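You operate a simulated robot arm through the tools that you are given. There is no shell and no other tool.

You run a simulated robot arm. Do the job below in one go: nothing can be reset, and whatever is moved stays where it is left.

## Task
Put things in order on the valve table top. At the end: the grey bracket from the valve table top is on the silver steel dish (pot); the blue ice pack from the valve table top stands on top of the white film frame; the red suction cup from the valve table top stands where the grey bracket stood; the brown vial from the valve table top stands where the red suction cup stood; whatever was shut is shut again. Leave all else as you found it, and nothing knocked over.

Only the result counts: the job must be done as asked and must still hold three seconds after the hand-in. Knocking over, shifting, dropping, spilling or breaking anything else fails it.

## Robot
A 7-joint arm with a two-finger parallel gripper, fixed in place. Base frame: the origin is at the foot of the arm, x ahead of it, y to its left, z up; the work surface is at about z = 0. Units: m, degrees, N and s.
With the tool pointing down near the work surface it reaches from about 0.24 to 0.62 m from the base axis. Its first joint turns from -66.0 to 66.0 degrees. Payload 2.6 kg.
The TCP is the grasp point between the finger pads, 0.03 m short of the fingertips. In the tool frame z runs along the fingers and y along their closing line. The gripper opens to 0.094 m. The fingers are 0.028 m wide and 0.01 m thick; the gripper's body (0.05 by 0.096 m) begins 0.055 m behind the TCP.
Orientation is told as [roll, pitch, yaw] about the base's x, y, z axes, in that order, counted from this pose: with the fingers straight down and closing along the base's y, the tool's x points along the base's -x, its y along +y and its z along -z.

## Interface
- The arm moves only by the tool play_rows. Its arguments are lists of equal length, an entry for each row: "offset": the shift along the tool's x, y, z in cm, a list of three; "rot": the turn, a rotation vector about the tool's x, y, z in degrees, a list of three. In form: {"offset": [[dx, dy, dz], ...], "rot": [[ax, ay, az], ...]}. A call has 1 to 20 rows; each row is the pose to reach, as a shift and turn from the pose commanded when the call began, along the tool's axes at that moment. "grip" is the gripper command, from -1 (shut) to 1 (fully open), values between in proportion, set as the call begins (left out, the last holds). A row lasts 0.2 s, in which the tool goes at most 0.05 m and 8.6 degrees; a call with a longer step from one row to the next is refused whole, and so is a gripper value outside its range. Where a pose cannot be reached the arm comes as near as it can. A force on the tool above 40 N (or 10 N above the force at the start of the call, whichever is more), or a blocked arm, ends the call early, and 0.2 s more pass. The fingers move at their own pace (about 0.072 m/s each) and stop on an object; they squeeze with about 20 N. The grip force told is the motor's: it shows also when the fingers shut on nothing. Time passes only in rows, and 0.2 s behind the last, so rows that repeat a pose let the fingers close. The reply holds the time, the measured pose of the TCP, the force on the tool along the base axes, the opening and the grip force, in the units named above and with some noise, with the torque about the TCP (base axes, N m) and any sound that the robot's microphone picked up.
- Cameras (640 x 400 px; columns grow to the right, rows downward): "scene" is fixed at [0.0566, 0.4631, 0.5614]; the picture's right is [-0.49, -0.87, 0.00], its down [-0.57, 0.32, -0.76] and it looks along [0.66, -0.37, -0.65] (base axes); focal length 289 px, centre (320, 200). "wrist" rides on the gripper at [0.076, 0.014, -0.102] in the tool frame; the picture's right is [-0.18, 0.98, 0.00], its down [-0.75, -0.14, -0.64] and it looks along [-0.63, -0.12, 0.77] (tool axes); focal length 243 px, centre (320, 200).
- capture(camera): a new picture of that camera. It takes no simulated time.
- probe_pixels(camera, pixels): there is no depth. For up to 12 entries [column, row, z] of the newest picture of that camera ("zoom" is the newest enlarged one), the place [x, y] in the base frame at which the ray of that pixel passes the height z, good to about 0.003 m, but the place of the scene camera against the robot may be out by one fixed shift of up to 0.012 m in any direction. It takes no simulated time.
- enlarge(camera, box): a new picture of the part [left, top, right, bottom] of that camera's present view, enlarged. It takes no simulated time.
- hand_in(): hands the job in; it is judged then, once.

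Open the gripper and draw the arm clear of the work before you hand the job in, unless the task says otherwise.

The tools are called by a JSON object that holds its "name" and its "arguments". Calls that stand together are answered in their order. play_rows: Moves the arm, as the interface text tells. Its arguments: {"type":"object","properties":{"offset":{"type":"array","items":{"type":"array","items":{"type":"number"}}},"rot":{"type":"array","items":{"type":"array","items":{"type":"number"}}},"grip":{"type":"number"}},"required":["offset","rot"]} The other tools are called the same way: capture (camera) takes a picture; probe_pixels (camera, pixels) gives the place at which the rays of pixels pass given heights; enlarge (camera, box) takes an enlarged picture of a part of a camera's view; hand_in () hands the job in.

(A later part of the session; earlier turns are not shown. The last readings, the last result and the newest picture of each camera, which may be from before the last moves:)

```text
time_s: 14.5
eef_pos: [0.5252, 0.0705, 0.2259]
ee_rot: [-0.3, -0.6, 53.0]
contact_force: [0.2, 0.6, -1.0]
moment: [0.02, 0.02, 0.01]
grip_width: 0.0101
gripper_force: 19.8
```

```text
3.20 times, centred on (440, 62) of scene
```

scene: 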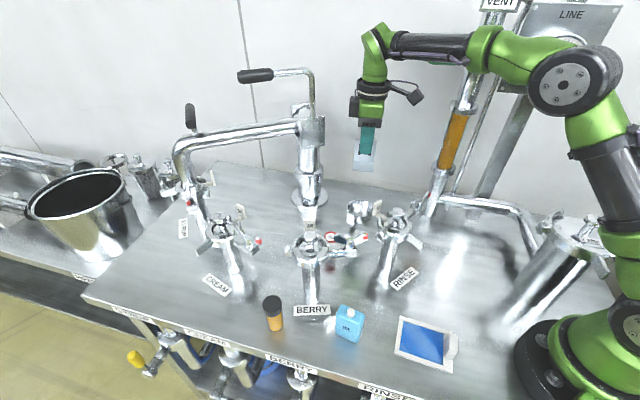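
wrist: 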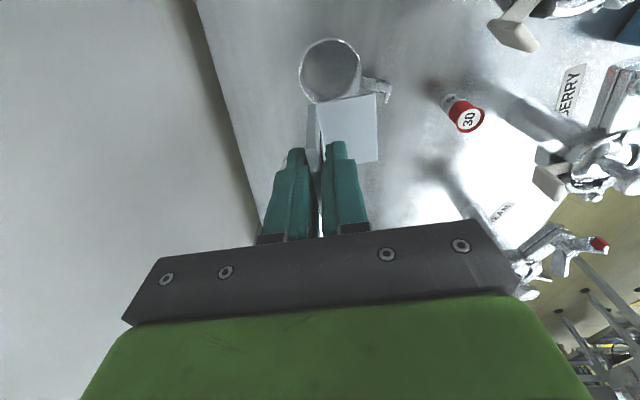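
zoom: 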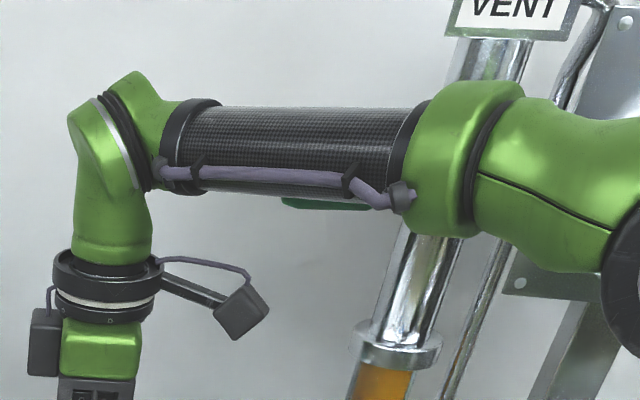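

Readings stay off, so the forearm is leaning on the green handle's tip (≈(0.43,0.03,0.42)). I shift the wrist +y to clear it and rotate the tool toward yaw 135°, which lets the bracket be placed with the hand on the +y side of the dish.

{"name": "play_rows", "arguments": {"offset": [[-1.4, 1.3, 0], [-2.72, 2.52, 0], [-2.72, 2.52, 0], [-2.72, 2.52, 0], [-2.72, 2.52, 0], [-2.72, 2.52, 0], [-2.72, 2.52, 0]], "rot": [[0, 0, 0], [0, 0, -4], [0, 0, -12], [0, 0, -20], [0, 0, -28], [0, 0, -36], [0, 0, -36]]}}

{"name": "capture", "arguments": {"camera": "scene"}}

{"name": "capture", "arguments": {"camera": "wrist"}}

```text
time_s: 16.1
eef_pos: [0.5232, 0.0984, 0.2191]
ee_rot: [-0.1, 0.0, 88.0]
contact_force: [0.7, 1.0, -0.2]
moment: [0.01, -0.01, -0.02]
grip_width: 0.0098
gripper_force: 19.5
```

```text
taken
```

scene: 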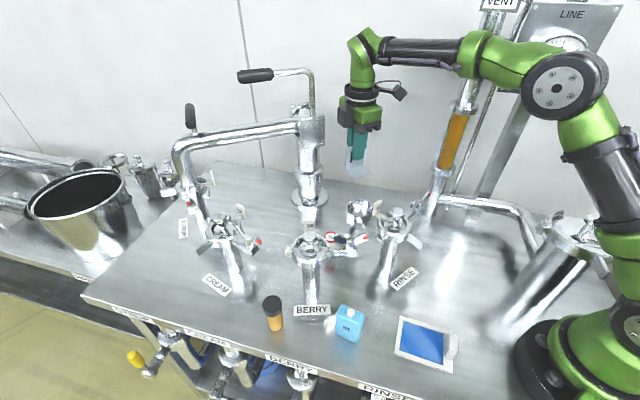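

```text
taken
```

wrist: 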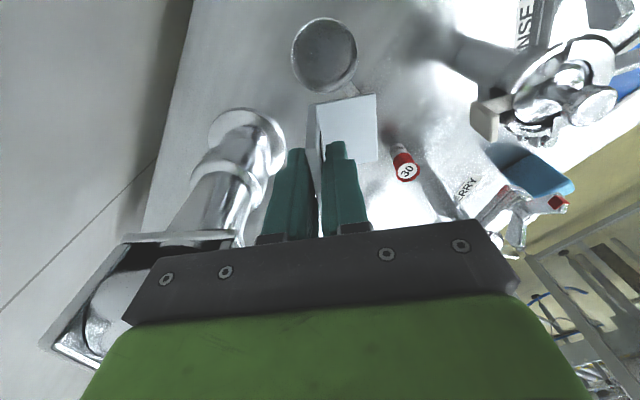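

The pose now tracks well with no contact. Continuing the rotation to yaw 135°.

{"name": "play_rows", "arguments": {"offset": [[0, 0, 0], [0, 0, 0], [0, 0, 0], [0, 0, 0], [0, 0, 0], [0, 0, 0], [0, 0, 0]], "rot": [[0, 0, -8], [0, 0, -16], [0, 0, -24], [0, 0, -32], [0, 0, -40], [0, 0, -47], [0, 0, -47]]}}

{"name": "capture", "arguments": {"camera": "wrist"}}

{"name": "capture", "arguments": {"camera": "scene"}}

```text
time_s: 17.7
eef_pos: [0.5236, 0.0989, 0.2201]
ee_rot: [0.0, 0.0, 135.0]
contact_force: [0.1, 0.1, -1.5]
moment: [-0.02, -0.02, -0.03]
grip_width: 0.01
gripper_force: 20.3
```

```text
taken
```

wrist: 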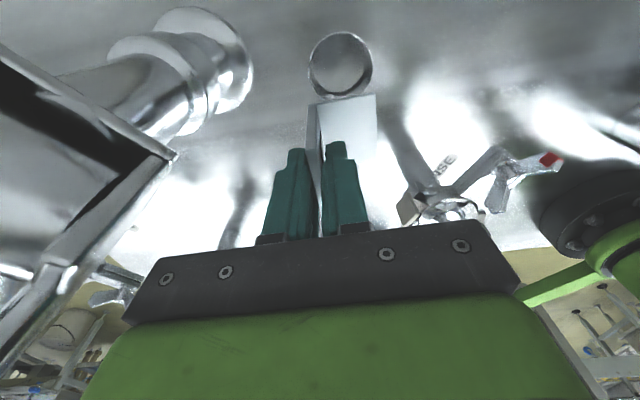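

```text
taken
```

scene: 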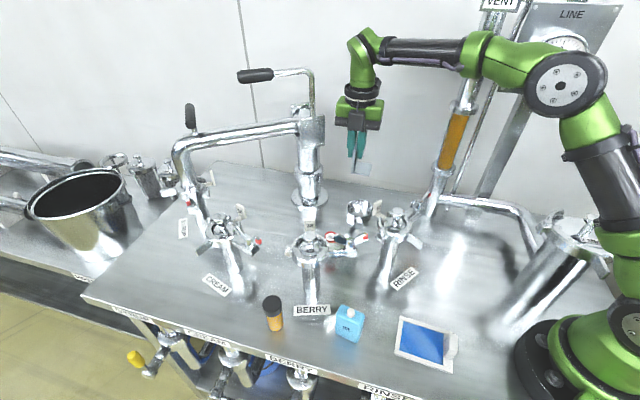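

Yaw 135° works. I zoom on bracket and dish to align them.

{"name": "enlarge", "arguments": {"camera": "wrist", "box": [270, 10, 420, 170]}}

```text
2.50 times, centred on (345, 90) of wrist
```

zoom: 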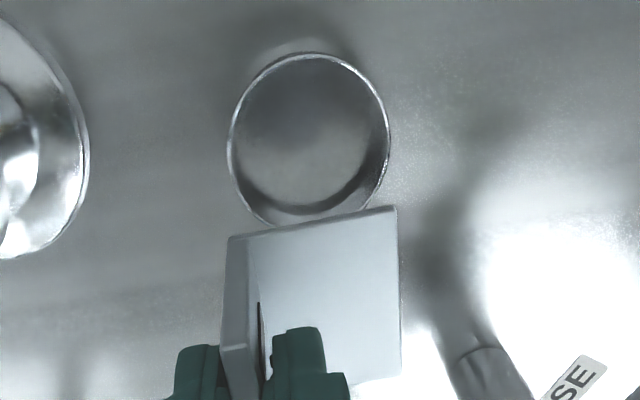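

{"name": "probe_pixels", "arguments": {"camera": "zoom", "pixels": [[229, 150, 0.025], [391, 140, 0.025], [307, 52, 0.025], [312, 226, 0.025], [310, 139, 0.025], [310, 139, 0.02], [310, 139, 0.03], [228, 239, 0.16], [397, 207, 0.16], [400, 373, 0.16], [252, 235, 0.164]]}}

```text
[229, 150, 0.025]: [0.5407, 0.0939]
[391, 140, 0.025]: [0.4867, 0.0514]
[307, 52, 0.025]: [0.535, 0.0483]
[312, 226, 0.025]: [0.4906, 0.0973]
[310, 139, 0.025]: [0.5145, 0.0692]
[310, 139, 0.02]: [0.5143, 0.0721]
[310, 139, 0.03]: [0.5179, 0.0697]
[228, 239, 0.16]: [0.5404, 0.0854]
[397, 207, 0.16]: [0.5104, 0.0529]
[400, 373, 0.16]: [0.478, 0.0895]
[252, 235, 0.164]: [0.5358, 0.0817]
```

Dish centre (0.513,0.073), bracket centre is 1.85 cm along tool y. I shift to align them and descend to TCP z≈0.10 (bracket bottom ≈0.04).

{"name": "play_rows", "arguments": {"offset": [[1.2, 0.7, 0], [1.2, 0.7, 4], [1.2, 0.7, 8], [1.2, 0.7, 12], [1.2, 0.7, 12]], "rot": [[0, 0, 0], [0, 0, 0], [0, 0, 0], [0, 0, 0], [0, 0, 0]]}}

{"name": "capture", "arguments": {"camera": "wrist"}}

{"name": "enlarge", "arguments": {"camera": "wrist", "box": [270, 40, 420, 200]}}

{"name": "enlarge", "arguments": {"camera": "scene", "box": [300, 20, 500, 260]}}

```text
time_s: 18.9
eef_pos: [0.527, 0.0865, 0.0984]
ee_rot: [0.0, -0.1, 134.8]
contact_force: [1.1, 0.5, -1.1]
moment: [0.01, 0.0, 0.01]
grip_width: 0.01
gripper_force: 19.9
```

```text
taken
```

wrist: 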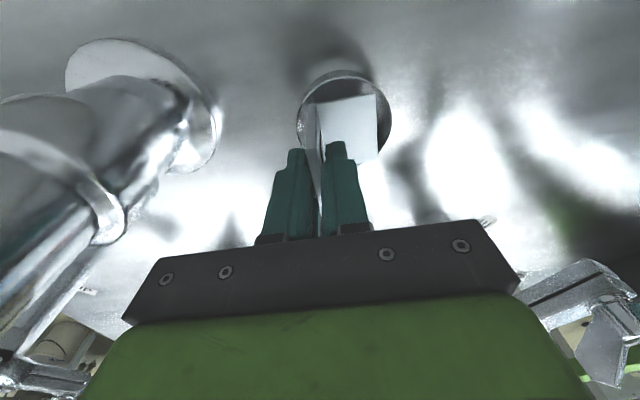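

```text
2.50 times, centred on (345, 120) of wrist
```

zoom: 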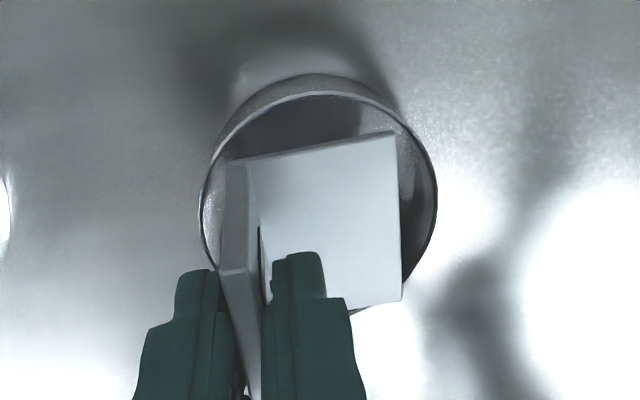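

```text
1.67 times, centred on (400, 140) of scene
```

zoom: 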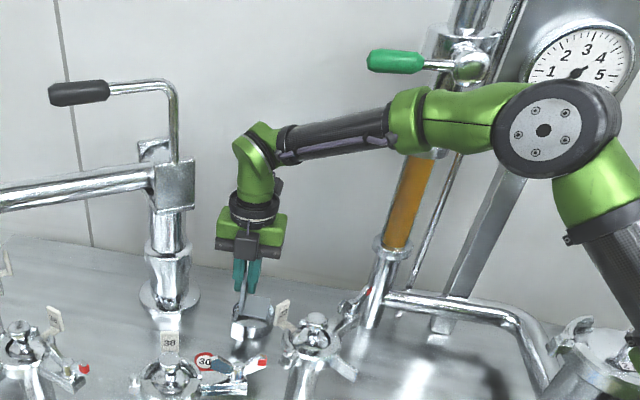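

Bracket hangs just over the dish. I probe rim and base corners for fine alignment.

{"name": "probe_pixels", "arguments": {"camera": "zoom", "pixels": [[200, 215, 0.025], [437, 195, 0.025], [310, 92, 0.025], [213, 250, 0.025], [228, 165, 0.0385], [395, 133, 0.0385], [402, 300, 0.0385], [409, 275, 0.025]]}}

```text
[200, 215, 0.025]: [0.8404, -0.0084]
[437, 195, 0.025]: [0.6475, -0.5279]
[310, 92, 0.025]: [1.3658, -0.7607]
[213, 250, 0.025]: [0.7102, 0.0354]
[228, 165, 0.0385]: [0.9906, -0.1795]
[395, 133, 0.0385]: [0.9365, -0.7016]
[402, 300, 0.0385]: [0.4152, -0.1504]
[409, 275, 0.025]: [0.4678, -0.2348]
```

{"name": "probe_pixels", "arguments": {"camera": "wrist", "pixels": [[297, 126, 0.025], [391.8, 118, 0.025], [341, 76.8, 0.025], [302.2, 140, 0.025], [380.6, 150, 0.025], [308.2, 106, 0.0385], [375, 93.2, 0.0385], [377.8, 160, 0.0385]]}}

```text
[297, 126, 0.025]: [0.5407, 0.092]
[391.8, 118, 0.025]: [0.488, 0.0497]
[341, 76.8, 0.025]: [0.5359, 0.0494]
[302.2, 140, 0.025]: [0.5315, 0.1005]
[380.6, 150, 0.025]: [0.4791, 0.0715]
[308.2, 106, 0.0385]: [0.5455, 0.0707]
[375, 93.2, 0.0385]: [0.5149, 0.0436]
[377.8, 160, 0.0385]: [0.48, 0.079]
```

Dish centre fits (0.5125,0.0725), r≈0.0336; bracket centre ≈(0.513,0.074). I nudge by about 1.5 mm and lower in small steps, watching the force.

{"name": "play_rows", "arguments": {"offset": [[0.06, 0.17, 0.5], [0.06, 0.17, 1.0], [0.06, 0.17, 1.3], [0.06, 0.17, 1.5], [0.06, 0.17, 1.5]], "rot": [[0, 0, 0], [0, 0, 0], [0, 0, 0], [0, 0, 0], [0, 0, 0]]}}

{"name": "play_rows", "arguments": {"offset": [[0, 0, 0.2], [0, 0, 0.4], [0, 0, 0.4]], "rot": [[0, 0, 0], [0, 0, 0], [0, 0, 0]]}}

{"name": "capture", "arguments": {"camera": "wrist"}}

{"name": "enlarge", "arguments": {"camera": "wrist", "box": [270, 40, 420, 200]}}

```text
time_s: 20.1
eef_pos: [0.5278, 0.0863, 0.0863]
ee_rot: [-0.2, 0.2, 134.9]
contact_force: [0.2, 1.4, 13.3]
moment: [-0.02, 0.0, -0.06]
grip_width: 0.0102
gripper_force: 20.4
```

```text
time_s: 20.9
eef_pos: [0.5273, 0.085, 0.0807]
ee_rot: [0.0, 0.2, 134.9]
contact_force: [2.7, 0.7, 14.1]
moment: [-0.05, -0.03, 0.02]
grip_width: 0.0103
gripper_force: 19.6
```

```text
taken
```

wrist: 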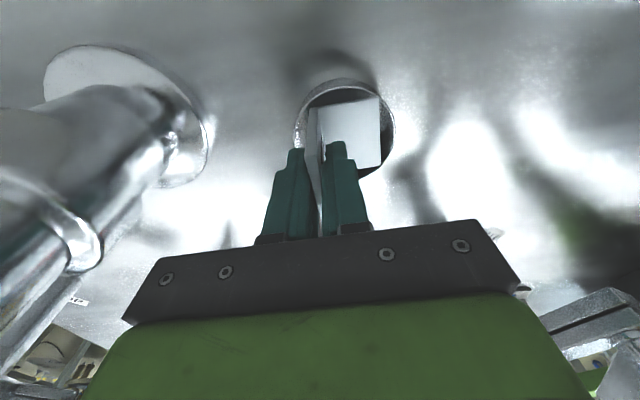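

```text
2.50 times, centred on (345, 120) of wrist
```

zoom: 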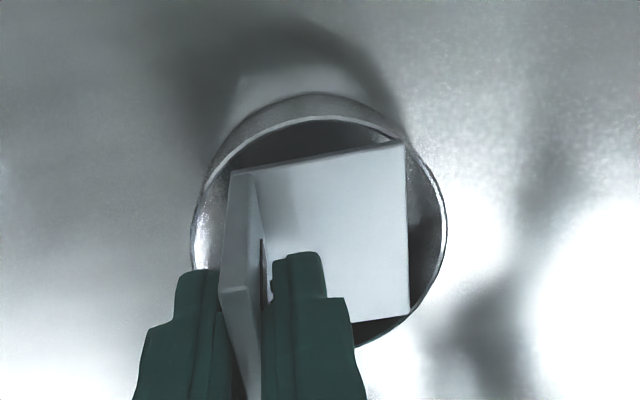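

The base plate met the rim at z≈0.026 (13 N) and slid up evenly in the grip, so it's resting on the rim corners. I check precise geometry once more before releasing.

{"name": "enlarge", "arguments": {"camera": "wrist", "box": [290, 60, 400, 180]}}

{"name": "enlarge", "arguments": {"camera": "scene", "box": [330, 140, 410, 240]}}

```text
3.33 times, centred on (345, 120) of wrist
```

zoom: 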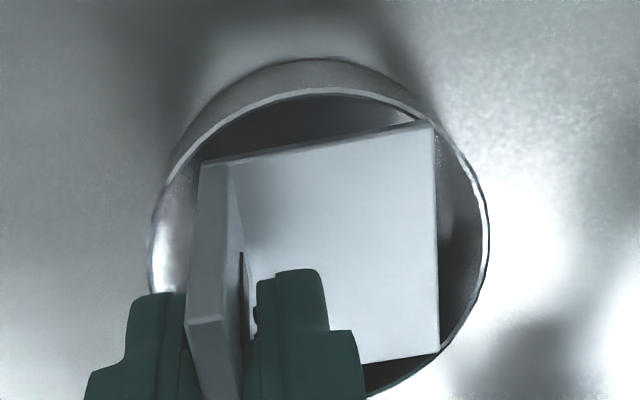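

```text
4.00 times, centred on (370, 190) of scene
```

zoom: 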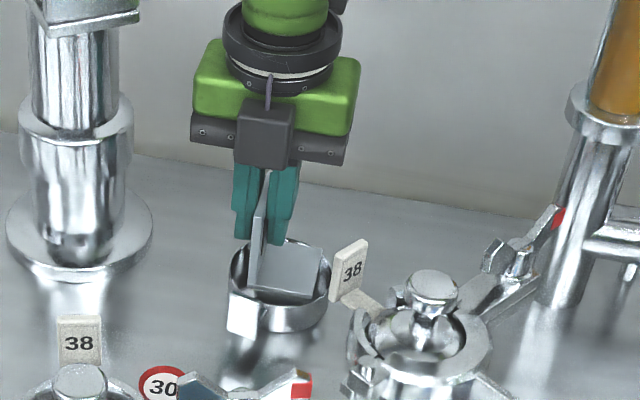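

I measure the rim and the base corners metrically from this view.

{"name": "enlarge", "arguments": {"camera": "wrist", "box": [290, 60, 400, 180]}}

{"name": "probe_pixels", "arguments": {"camera": "zoom", "pixels": [[150, 250, 0.026], [164, 195, 0.026], [225, 122, 0.026], [319, 92, 0.026], [470, 172, 0.026], [488, 235, 0.026], [470, 310, 0.026], [420, 370, 0.026], [200, 168, 0.028], [430, 122, 0.029], [440, 351, 0.029], [152, 280, 0.026]]}}

```text
3.33 times, centred on (345, 120) of wrist
```

zoom: 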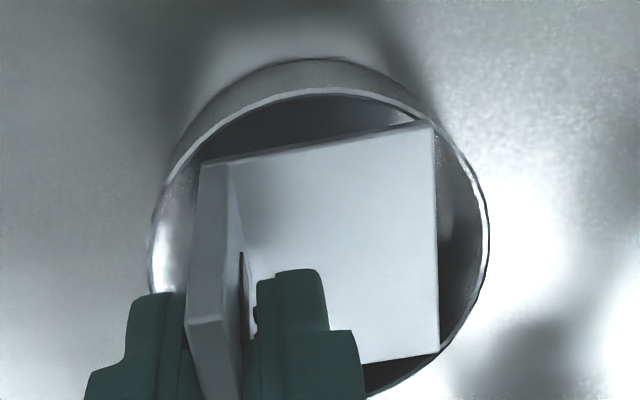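

```text
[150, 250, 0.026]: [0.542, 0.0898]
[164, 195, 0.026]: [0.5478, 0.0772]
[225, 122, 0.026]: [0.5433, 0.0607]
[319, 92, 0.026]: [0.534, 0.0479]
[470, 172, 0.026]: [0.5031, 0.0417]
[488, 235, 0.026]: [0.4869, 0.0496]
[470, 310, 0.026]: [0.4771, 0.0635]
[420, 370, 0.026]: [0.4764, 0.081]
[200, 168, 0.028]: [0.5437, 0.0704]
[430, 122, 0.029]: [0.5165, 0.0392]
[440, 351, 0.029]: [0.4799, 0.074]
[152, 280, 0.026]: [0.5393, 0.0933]
```

Bracket centre is ≈1.8 mm off toward -y relative to the rim circle; one corner (A) is catching. I raise 5 mm, shift +1.6 mm in y, and lower again.

{"name": "play_rows", "arguments": {"offset": [[0, 0, -0.6], [-0.11, -0.11, -0.6], [-0.11, -0.11, -0.3], [-0.11, -0.11, 0.0], [-0.11, -0.11, 0.0]], "rot": [[0, 0, 0], [0, 0, 0], [0, 0, 0], [0, 0, 0], [0, 0, 0]]}}

{"name": "play_rows", "arguments": {"offset": [[0, 0, 0.3], [0, 0, 0.6], [0, 0, 0.6]], "rot": [[0, 0, 0], [0, 0, 0], [0, 0, 0]]}}

{"name": "capture", "arguments": {"camera": "wrist"}}

{"name": "enlarge", "arguments": {"camera": "wrist", "box": [290, 60, 400, 180]}}

```text
time_s: 22.1
eef_pos: [0.5265, 0.0873, 0.0806]
ee_rot: [-0.2, 0.1, 134.9]
contact_force: [0.1, 0.6, 3.3]
moment: [-0.03, 0.0, -0.01]
grip_width: 0.0102
gripper_force: 19.9
```

```text
time_s: 22.9
eef_pos: [0.5264, 0.0862, 0.0748]
ee_rot: [-0.1, 0.2, 134.9]
contact_force: [1.8, 1.9, 12.8]
moment: [-0.05, 0.0, -0.02]
grip_width: 0.01
gripper_force: 19.6
```

```text
taken
```

wrist: 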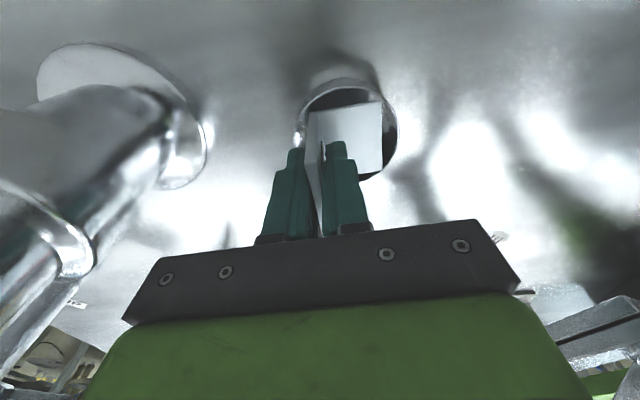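

```text
3.33 times, centred on (345, 120) of wrist
```

zoom: 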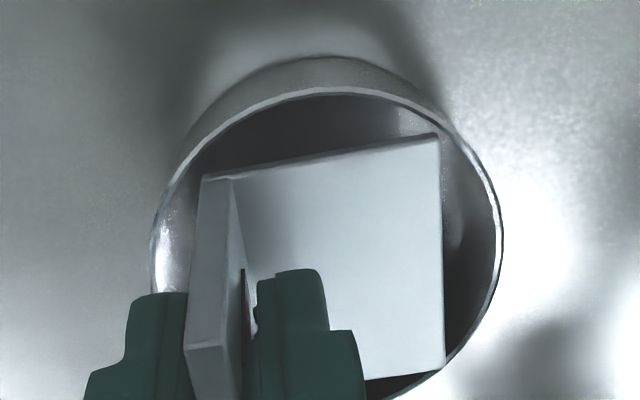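

{"name": "probe_pixels", "arguments": {"camera": "zoom", "pixels": [[152, 250, 0.026], [164, 200, 0.026], [225, 118, 0.026], [325, 90, 0.026], [470, 155, 0.026], [502, 235, 0.026], [485, 315, 0.026], [440, 368, 0.026], [203, 178, 0.027], [437, 135, 0.029], [444, 367, 0.029], [152, 285, 0.026]]}}

```text
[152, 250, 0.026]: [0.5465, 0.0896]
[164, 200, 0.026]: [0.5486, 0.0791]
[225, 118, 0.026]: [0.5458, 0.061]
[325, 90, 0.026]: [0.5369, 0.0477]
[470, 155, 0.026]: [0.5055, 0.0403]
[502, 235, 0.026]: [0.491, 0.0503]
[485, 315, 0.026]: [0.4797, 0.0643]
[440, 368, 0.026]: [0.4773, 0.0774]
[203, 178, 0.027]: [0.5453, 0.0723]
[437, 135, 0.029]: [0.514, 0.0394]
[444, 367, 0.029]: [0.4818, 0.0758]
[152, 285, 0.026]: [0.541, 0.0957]
```

The base appears centred and has dropped slightly below the rim (≈0.022). I press on gently with small wiggles to let it settle in.

{"name": "play_rows", "arguments": {"offset": [[0.08, 0, 0.1], [0.0, 0.08, 0.15], [-0.08, 0, 0.2], [0, -0.08, 0.25], [0, 0, 0.3], [0, 0, 0.3]], "rot": [[0, 0, 0], [0, 0, 1], [0, 0, 0], [0, 0, -1], [0, 0, 0], [0, 0, 0]]}}

{"name": "enlarge", "arguments": {"camera": "wrist", "box": [290, 60, 400, 180]}}

{"name": "enlarge", "arguments": {"camera": "scene", "box": [340, 170, 400, 240]}}

```text
time_s: 24.3
eef_pos: [0.5272, 0.0862, 0.0714]
ee_rot: [0.0, 0.0, 134.9]
contact_force: [-0.9, 0.7, 12.0]
moment: [0.01, 0.1, 0.0]
grip_width: 0.0099
gripper_force: 20.3
```

```text
3.33 times, centred on (345, 120) of wrist
```

zoom: 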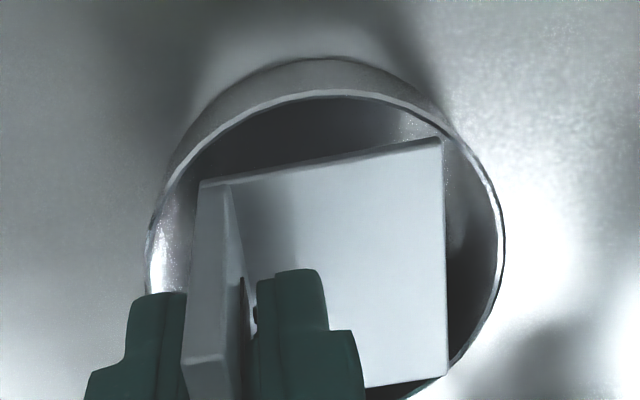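

```text
5.71 times, centred on (370, 205) of scene
```

zoom: 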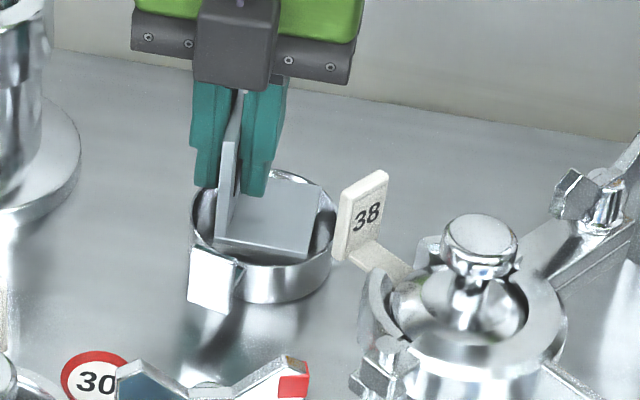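

The bracket is stably supported (12 N) near rim level. I open the fingers slightly (to ~2 cm) to release it and look.

{"name": "play_rows", "arguments": {"offset": [[0, 0, 0], [0, 0, 0], [0, 0, 0]], "rot": [[0, 0, 0], [0, 0, 0], [0, 0, 0]], "grip": -0.6}}

{"name": "enlarge", "arguments": {"camera": "wrist", "box": [290, 60, 400, 180]}}

{"name": "enlarge", "arguments": {"camera": "scene", "box": [340, 170, 400, 240]}}

```text
time_s: 25.1
eef_pos: [0.5261, 0.0852, 0.072]
ee_rot: [0.0, 0.1, 134.9]
contact_force: [0.2, -0.4, -0.7]
moment: [0.0, -0.01, 0.01]
grip_width: 0.0189
gripper_force: 0.0
```

```text
3.33 times, centred on (345, 120) of wrist
```

zoom: 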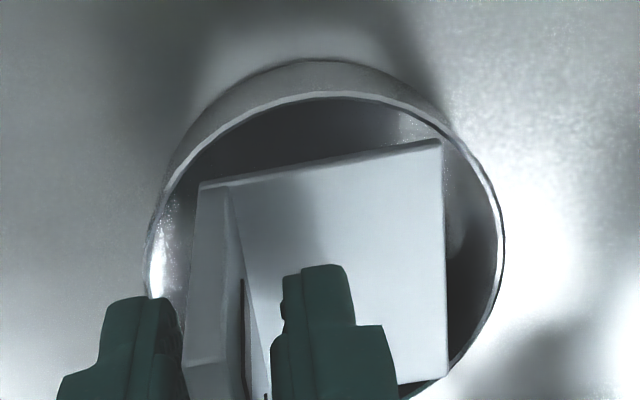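

```text
5.71 times, centred on (370, 205) of scene
```

zoom: 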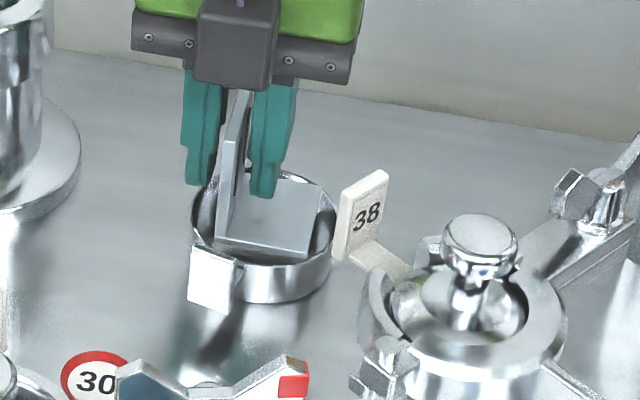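

The bracket stays flat and upright on the dish. I open a little more and raise straight up.

{"name": "play_rows", "arguments": {"offset": [[0, 0, 0], [0, 0, -0.5], [0, 0, -2], [0, 0, -5], [0, 0, -9], [0, 0, -9]], "rot": [[0, 0, 0], [0, 0, 0], [0, 0, 0], [0, 0, 0], [0, 0, 0], [0, 0, 0]], "grip": -0.35}}

{"name": "capture", "arguments": {"camera": "wrist"}}

{"name": "enlarge", "arguments": {"camera": "scene", "box": [320, 170, 420, 260]}}

```text
time_s: 26.5
eef_pos: [0.5252, 0.0873, 0.1615]
ee_rot: [0.0, 0.0, 135.0]
contact_force: [0.0, 0.1, 0.5]
moment: [0.0, -0.02, 0.05]
grip_width: 0.0306
gripper_force: 0.0
```

```text
taken
```

wrist: 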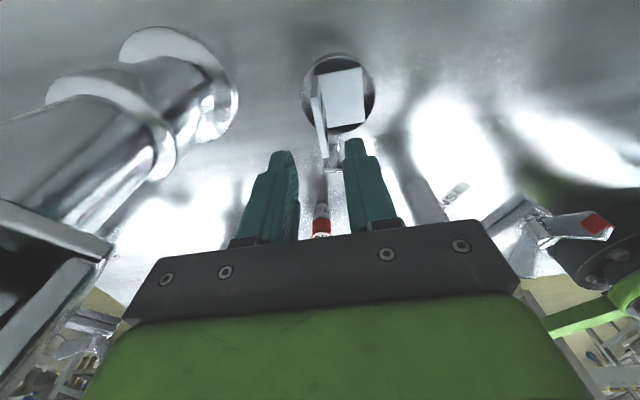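

```text
4.44 times, centred on (370, 215) of scene
```

zoom: 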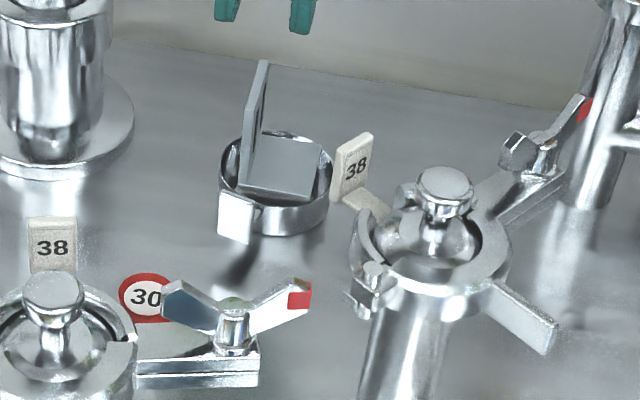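

Bracket stands on the dish. Next the suction cup: I move to above (0.433,0.216) at z≈0.24, keeping yaw 135° so the camera mount stays over free space.

{"name": "play_rows", "arguments": {"offset": [[-3, -1.3, -3], [-6.2, -2.7, -6], [-9.3, -2.7, -8], [-12.5, -2.6, -8], [-15.6, -2.6, -8], [-15.6, -2.6, -8]], "rot": [[0, 0, 0], [0, 0, 0], [0, 0, 0], [0, 0, 0], [0, 0, 0], [0, 0, 0]], "grip": 0.3}}

{"name": "capture", "arguments": {"camera": "wrist"}}

{"name": "enlarge", "arguments": {"camera": "wrist", "box": [240, 0, 420, 140]}}

{"name": "capture", "arguments": {"camera": "scene"}}

```text
time_s: 27.9
eef_pos: [0.4356, 0.2159, 0.2416]
ee_rot: [-0.1, 0.1, 134.8]
contact_force: [0.2, 0.4, 0.2]
moment: [0.01, -0.02, -0.04]
grip_width: 0.0611
gripper_force: 0.0
```

```text
taken
```

wrist: 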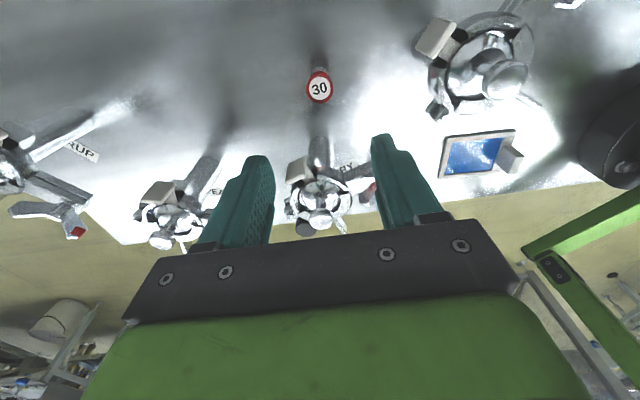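

```text
2.86 times, centred on (330, 70) of wrist
```

zoom: 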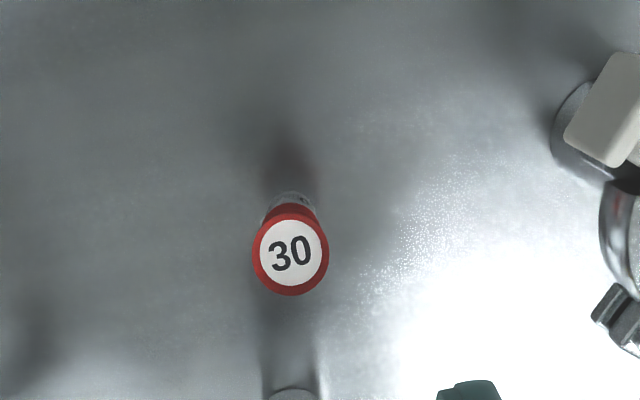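

```text
taken
```

scene: 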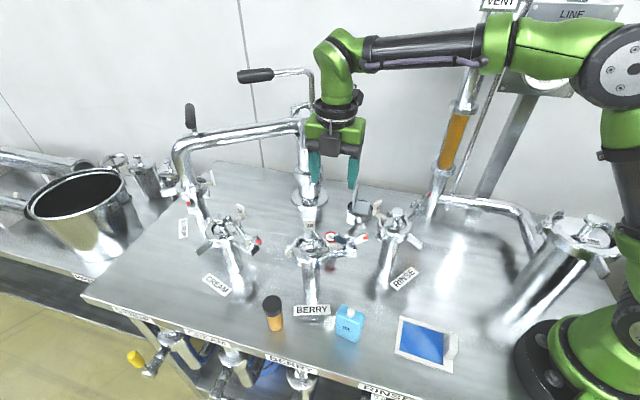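

{"name": "probe_pixels", "arguments": {"camera": "wrist", "pixels": [[319.85, 87.5, 0.055], [319.85, 87.5, 0.06], [319.85, 87.5, 0.065], [306.5, 87.5, 0.06], [333.2, 87.5, 0.06], [448, 38, 0.13], [325, 195, 0.17], [307, 170, 0.13], [495, 78, 0.17]]}}

```text
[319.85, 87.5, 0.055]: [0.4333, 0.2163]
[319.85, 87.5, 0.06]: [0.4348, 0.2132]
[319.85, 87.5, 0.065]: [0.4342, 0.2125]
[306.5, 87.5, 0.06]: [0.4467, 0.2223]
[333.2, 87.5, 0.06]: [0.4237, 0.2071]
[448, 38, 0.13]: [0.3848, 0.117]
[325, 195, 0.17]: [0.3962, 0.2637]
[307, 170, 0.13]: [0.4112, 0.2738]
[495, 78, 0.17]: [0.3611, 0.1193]
```

Suction cup axis ≈(0.434,0.2157), ~2.8 cm wide. I descend to z≈0.10 first and check clearances.

{"name": "play_rows", "arguments": {"offset": [[-0.12, 0.15, 4], [-0.12, 0.15, 8], [-0.12, 0.15, 11], [-0.12, 0.15, 14], [-0.12, 0.15, 14]], "rot": [[0, 0, 0], [0, 0, 0], [0, 0, 0], [0, 0, 0], [0, 0, 0]]}}

{"name": "capture", "arguments": {"camera": "wrist"}}

{"name": "enlarge", "arguments": {"camera": "scene", "box": [260, 120, 420, 280]}}

```text
time_s: 29.1
eef_pos: [0.4339, 0.2156, 0.1013]
ee_rot: [-0.2, 0.1, 134.9]
contact_force: [0.5, -0.4, 0.2]
moment: [0.0, 0.0, 0.0]
grip_width: 0.0609
gripper_force: 0.1
```

```text
taken
```

wrist: 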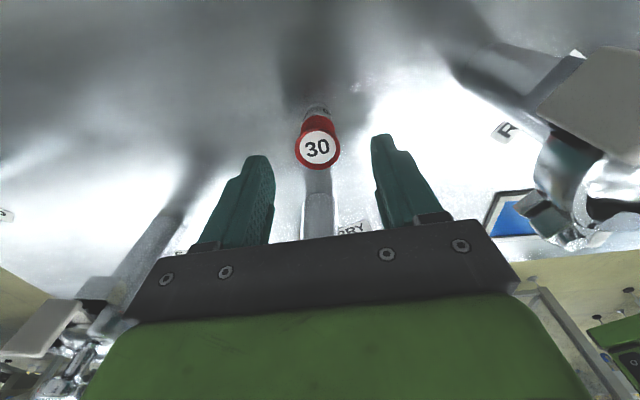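

```text
2.50 times, centred on (340, 200) of scene
```

zoom: 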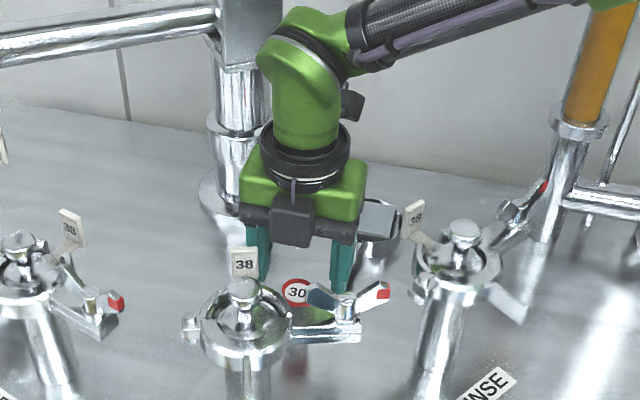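

The hand carries a box on its far side that would come very close to BERRY's "38" tag. I tilt the hand 18° away from BERRY (about the closing axis, so the cup stays upright between the pads), then lower onto the cup.

{"name": "play_rows", "arguments": {"offset": [[0, 0, 0], [0, 0, 0], [0, 0, 0], [0, 0, 1], [0, 0, 2.5], [0, 0, 2.5]], "rot": [[0, -6, 0], [0, -12, 0], [0, -18, 0], [0, -18, 0], [0, -18, 0], [0, -18, 0]]}}

{"name": "capture", "arguments": {"camera": "wrist"}}

{"name": "enlarge", "arguments": {"camera": "scene", "box": [260, 120, 420, 280]}}

```text
time_s: 30.5
eef_pos: [0.4324, 0.215, 0.0767]
ee_rot: [-0.1, -18.0, 134.9]
contact_force: [-0.5, 0.1, -0.9]
moment: [0.01, 0.02, 0.0]
grip_width: 0.0612
gripper_force: 0.1
```

```text
taken
```

wrist: 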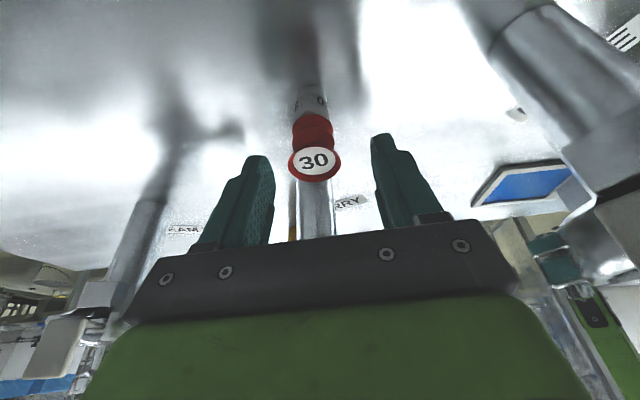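

```text
2.50 times, centred on (340, 200) of scene
```

zoom: 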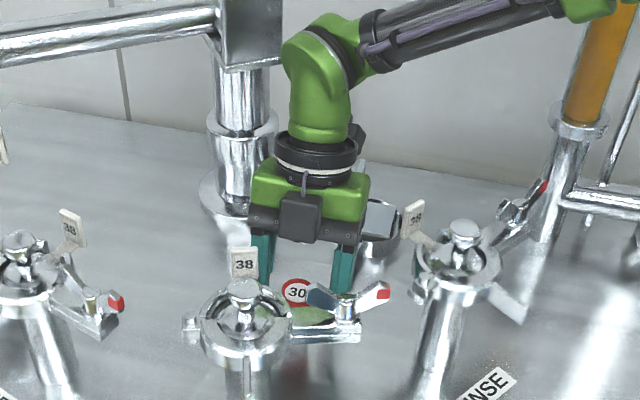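

Clearances look good. Lowering vertically (in tilted tool axes) to TCP z≈0.047.

{"name": "play_rows", "arguments": {"offset": [[0.46, -0.14, 1.41], [0.92, -0.14, 2.82], [0.92, -0.14, 2.82]], "rot": [[0, 0, 0], [0, 0, 0], [0, 0, 0]]}}

{"name": "capture", "arguments": {"camera": "wrist"}}

{"name": "enlarge", "arguments": {"camera": "scene", "box": [280, 160, 400, 280]}}

```text
time_s: 31.3
eef_pos: [0.4335, 0.2161, 0.0466]
ee_rot: [-0.1, -17.9, 134.9]
contact_force: [-0.3, 0.0, -0.3]
moment: [0.0, -0.02, 0.02]
grip_width: 0.0611
gripper_force: 0.1
```

```text
taken
```

wrist: 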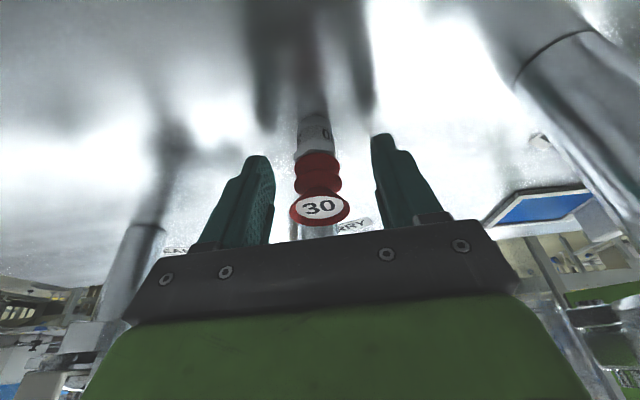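

```text
3.33 times, centred on (340, 220) of scene
```

zoom: 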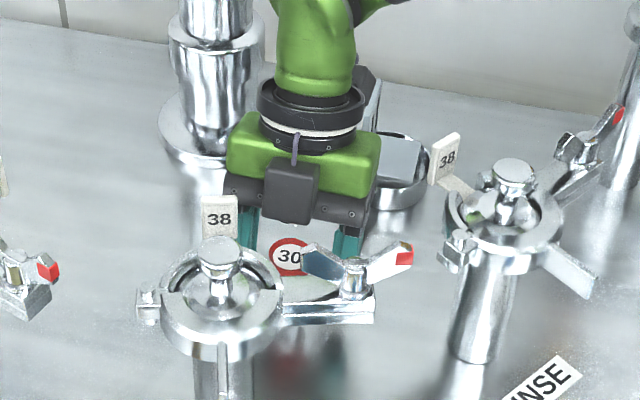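

Cup is centred between the fingers, no contact. Closing the gripper.

{"name": "play_rows", "arguments": {"offset": [[0, 0, 0], [0, 0, 0], [0, 0, 0], [0, 0, 0]], "rot": [[0, 0, 0], [0, 0, 0], [0, 0, 0], [0, 0, 0]], "grip": -1}}

{"name": "capture", "arguments": {"camera": "wrist"}}

```text
time_s: 32.3
eef_pos: [0.4333, 0.216, 0.0458]
ee_rot: [0.1, -17.9, 134.9]
contact_force: [0.5, -1.1, -0.1]
moment: [0.03, -0.01, -0.05]
grip_width: 0.0293
gripper_force: 20.3
```

```text
taken
```

wrist: 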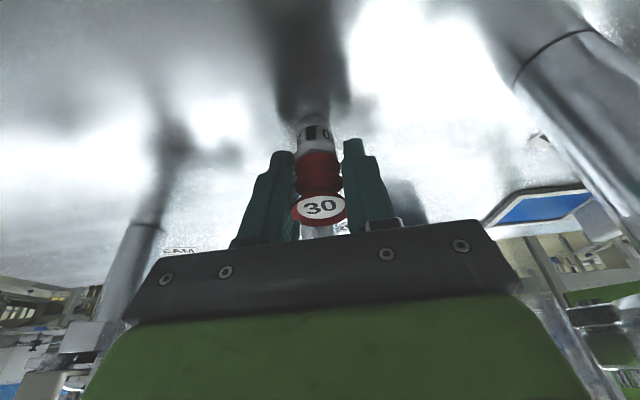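

Held with a 2.9 cm opening. I lift it straight up about 21 cm (along base z in tilted axes).

{"name": "play_rows", "arguments": {"offset": [[-0.31, 0, -0.95], [-1.24, 0, -3.8], [-2.6, 0, -8], [-3.95, 0, -12.2], [-5.3, 0, -16.4], [-6.65, 0, -20.45], [-6.65, 0, -20.45]], "rot": [[0, 0, 0], [0, 0, 0], [0, 0, 0], [0, 0, 0], [0, 0, 0], [0, 0, 0], [0, 0, 0]]}}

{"name": "capture", "arguments": {"camera": "scene"}}

{"name": "capture", "arguments": {"camera": "wrist"}}

```text
time_s: 33.9
eef_pos: [0.4346, 0.2164, 0.2617]
ee_rot: [-0.1, -17.9, 135.0]
contact_force: [0.0, -0.9, -1.2]
moment: [0.02, -0.01, -0.01]
grip_width: 0.0292
gripper_force: 20.2
```

```text
taken
```

scene: 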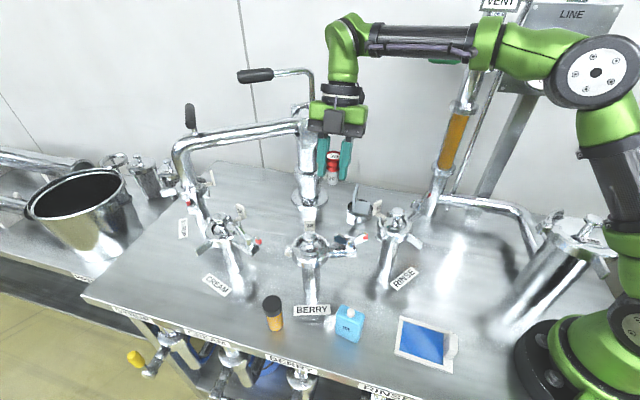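

```text
taken
```

wrist: 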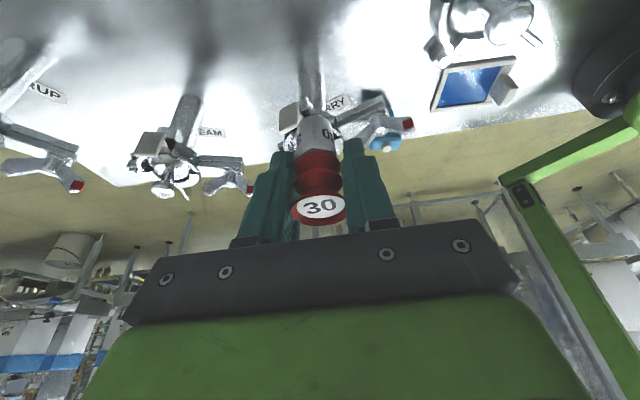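

Cup is held well and nothing else changed. I turn the hand (keeping the tilt) by ~98° while moving toward (0.354,0.196).

{"name": "play_rows", "arguments": {"offset": [[-0.34, 0.59, 0.11], [-0.68, 1.18, 0.22], [-1.02, 1.77, 0.33], [-1.36, 2.36, 0.44], [-1.7, 2.95, 0.55], [-2.04, 3.54, 0.66], [-2.38, 4.13, 0.77], [-2.72, 4.72, 0.88], [-3.06, 5.31, 0.99], [-3.4, 5.9, 1.1], [-3.74, 6.49, 1.21], [-4.03, 7.07, 1.31], [-4.03, 7.07, 1.31]], "rot": [[2.53, 0, 7.8], [5.06, 0, 15.6], [7.59, 0, 23.4], [10.12, 0, 31.2], [12.65, 0, 39], [15.18, 0, 46.8], [17.71, 0, 54.6], [20.24, 0, 62.4], [22.77, 0, 70.2], [25.3, 0, 78], [27.83, 0, 85.8], [30.36, 0, 93.6], [30.36, 0, 93.6]]}}

{"name": "capture", "arguments": {"camera": "scene"}}

```text
time_s: 36.7
eef_pos: [0.3533, 0.1959, 0.2618]
ee_rot: [-0.1, -18.1, 36.4]
contact_force: [-0.5, -0.1, -0.5]
moment: [0.0, -0.02, 0.0]
grip_width: 0.0288
gripper_force: 20.1
```

```text
taken
```

scene: 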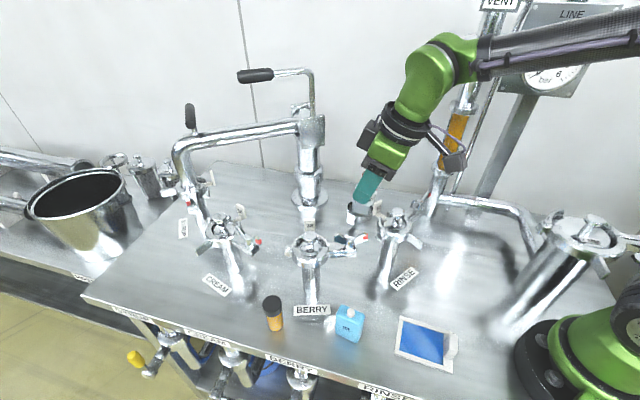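

Good. Continue rotating to yaw -60° while travelling to above the bracket's old spot (0.278,-0.025).

{"name": "play_rows", "arguments": {"offset": [[1.52, -1.11, -0.49], [3.03, -2.23, -0.99], [4.55, -3.34, -1.48], [6.07, -4.46, -1.97], [7.59, -5.57, -2.47], [9.1, -6.69, -2.96], [10.62, -7.8, -3.45], [12.14, -8.91, -3.95], [13.66, -10.03, -4.44], [15.17, -11.14, -4.93], [16.69, -12.26, -5.43], [18.21, -13.37, -5.92], [18.21, -13.37, -5.92]], "rot": [[2.48, 0, 7.64], [4.96, 0, 15.28], [7.44, 0, 22.92], [9.92, 0, 30.56], [12.4, 0, 38.2], [14.88, 0, 45.84], [17.36, 0, 53.48], [19.84, 0, 61.12], [22.32, 0, 68.76], [24.8, 0, 76.4], [27.28, 0, 84.04], [29.76, 0, 91.68], [29.76, 0, 91.68]]}}

{"name": "capture", "arguments": {"camera": "scene"}}

{"name": "capture", "arguments": {"camera": "wrist"}}

```text
time_s: 39.5
eef_pos: [0.2794, -0.025, 0.2626]
ee_rot: [0.0, -18.0, -60.1]
contact_force: [0.4, 0.0, -1.3]
moment: [0.0, 0.02, 0.01]
grip_width: 0.0287
gripper_force: 19.6
```

```text
taken
```

scene: 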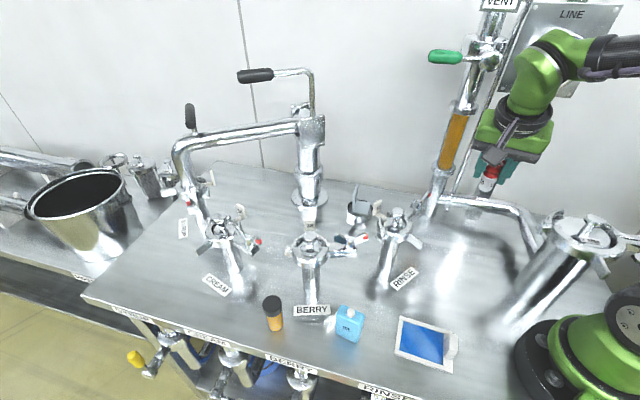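

```text
taken
```

wrist: 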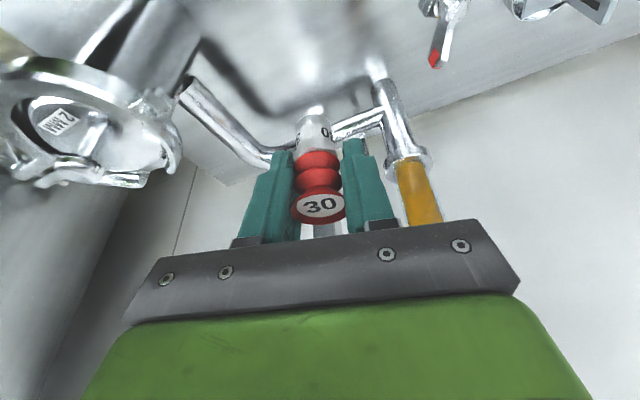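

Cup is above the old bracket place. Lowering 20 cm vertically, then checking.

{"name": "play_rows", "arguments": {"offset": [[1.24, 0, 3.8], [2.47, 0, 7.61], [3.71, 0, 11.41], [4.94, 0, 15.2], [5.9, 0, 18.1], [6.2, 0, 19.1], [6.2, 0, 19.1]], "rot": [[0, 0, 0], [0, 0, 0], [0, 0, 0], [0, 0, 0], [0, 0, 0], [0, 0, 0], [0, 0, 0]]}}

{"name": "capture", "arguments": {"camera": "wrist"}}

{"name": "enlarge", "arguments": {"camera": "scene", "box": [390, 150, 550, 290]}}

```text
time_s: 41.1
eef_pos: [0.2795, -0.0259, 0.0606]
ee_rot: [0.0, -18.0, -59.9]
contact_force: [-0.1, 0.3, -0.2]
moment: [0.01, 0.0, 0.01]
grip_width: 0.0284
gripper_force: 19.8
```

```text
taken
```

wrist: 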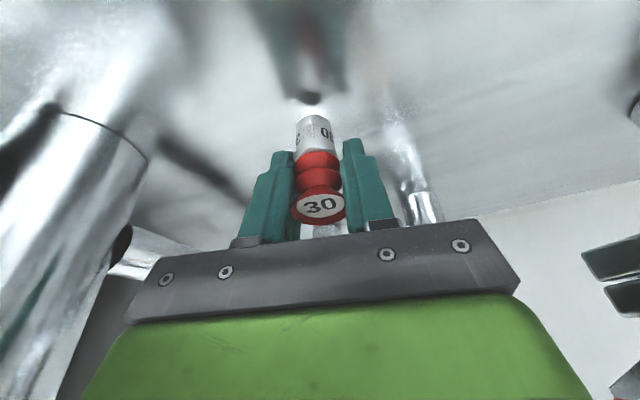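

```text
2.86 times, centred on (470, 220) of scene
```

zoom: 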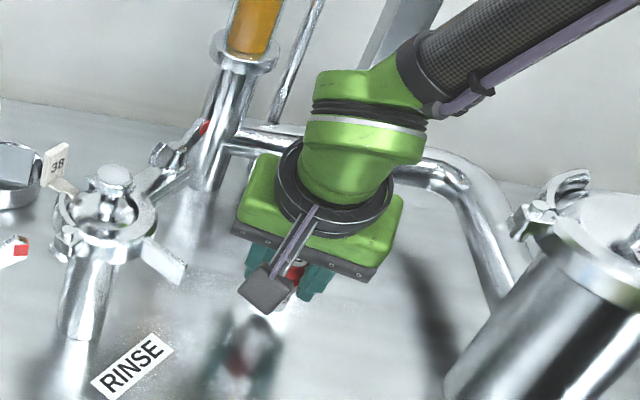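

All clear. Lowering the last 1.3 cm slowly until contact.

{"name": "play_rows", "arguments": {"offset": [[0.15, 0, 0.48], [0.31, 0, 0.95], [0.4, 0, 1.22], [0.4, 0, 1.22]], "rot": [[0, 0, 0], [0, 0, 0], [0, 0, 0], [0, 0, 0]]}}

```text
time_s: 42.1
eef_pos: [0.2795, -0.0254, 0.0479]
ee_rot: [0.1, -18.0, -59.9]
contact_force: [-0.3, 0.1, 0.5]
moment: [-0.02, -0.01, 0.01]
grip_width: 0.0286
gripper_force: 20.8
```

{"name": "play_rows", "arguments": {"offset": [[0.04, 0, 0.12], [0.08, 0, 0.24], [0.08, 0, 0.24]], "rot": [[0, 0, 0], [0, 0, 0], [0, 0, 0]]}}

```text
time_s: 42.9
eef_pos: [0.2802, -0.0249, 0.047]
ee_rot: [0.2, -18.2, -60.0]
contact_force: [-6.5, -1.5, 28.1]
moment: [0.07, 0.15, 0.0]
grip_width: 0.0285
gripper_force: 20.1
```

Contact with the table (28 N). I relieve by 1.5 mm and open the fingers.

{"name": "play_rows", "arguments": {"offset": [[-0.045, 0, -0.14], [-0.045, 0, -0.14]], "rot": [[0, 0, 0], [0, 0, 0]]}}

{"name": "play_rows", "arguments": {"offset": [[0, 0, 0], [0, 0, 0], [0, 0, 0]], "rot": [[0, 0, 0], [0, 0, 0], [0, 0, 0]], "grip": 0.3}}

{"name": "capture", "arguments": {"camera": "wrist"}}

```text
time_s: 43.5
eef_pos: [0.28, -0.0256, 0.0466]
ee_rot: [0.1, -18.1, -59.8]
contact_force: [1.7, -0.8, 1.6]
moment: [-0.01, -0.13, -0.01]
grip_width: 0.0287
gripper_force: 20.0
```

```text
time_s: 44.3
eef_pos: [0.2788, -0.0263, 0.0471]
ee_rot: [-0.1, -18.0, -59.8]
contact_force: [-0.2, 0.1, 0.0]
moment: [0.06, -0.01, -0.01]
grip_width: 0.0612
gripper_force: 0.1
```

```text
taken
```

wrist: 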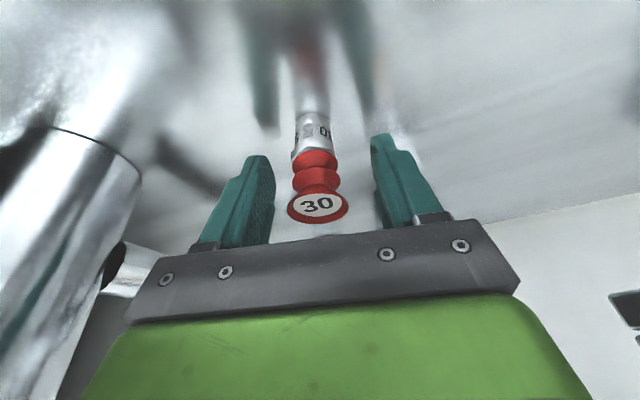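

The cup stands upright and free. Raising straight up, then untilting.

{"name": "play_rows", "arguments": {"offset": [[-0.62, 0, -1.9], [-1.86, 0, -5.7], [-3.1, 0, -9.5], [-4.33, 0, -13.3], [-5.56, 0, -17.1], [-6.2, 0, -19.0], [-6.2, 0, -19.0], [-6.2, 0, -19.0], [-6.2, 0, -19.0]], "rot": [[0, 0, 0], [0, 0, 0], [0, 0, 0], [0, 0, 0], [0, 0, 0], [0, 6, 0], [0, 12, 0], [0, 18, 0], [0, 18, 0]]}}

{"name": "capture", "arguments": {"camera": "scene"}}

{"name": "enlarge", "arguments": {"camera": "scene", "box": [400, 200, 500, 300]}}

```text
time_s: 46.3
eef_pos: [0.2793, -0.0269, 0.2477]
ee_rot: [0.0, 0.2, -59.9]
contact_force: [0.4, -0.3, -0.1]
moment: [-0.01, -0.02, 0.04]
grip_width: 0.0609
gripper_force: 0.0
```

```text
taken
```

scene: 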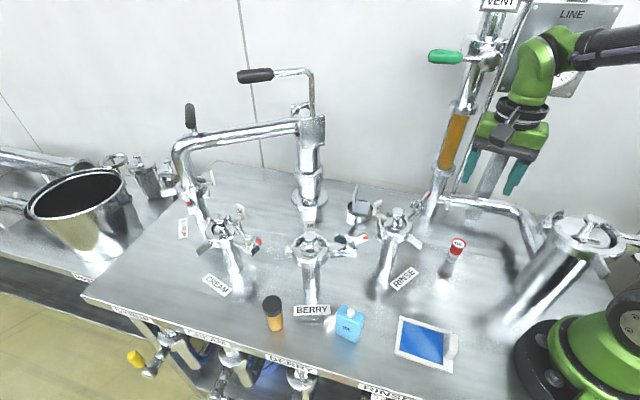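

```text
4.00 times, centred on (450, 250) of scene
```

zoom: 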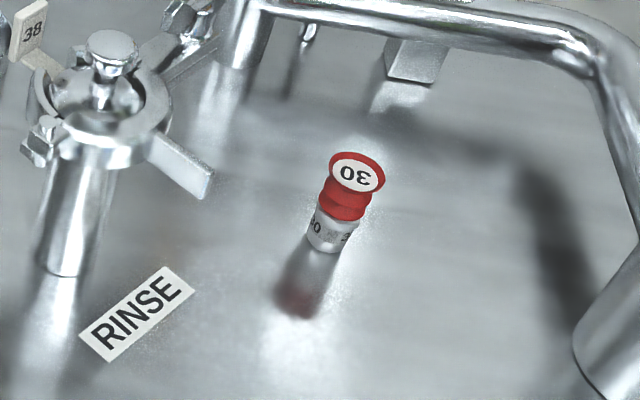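

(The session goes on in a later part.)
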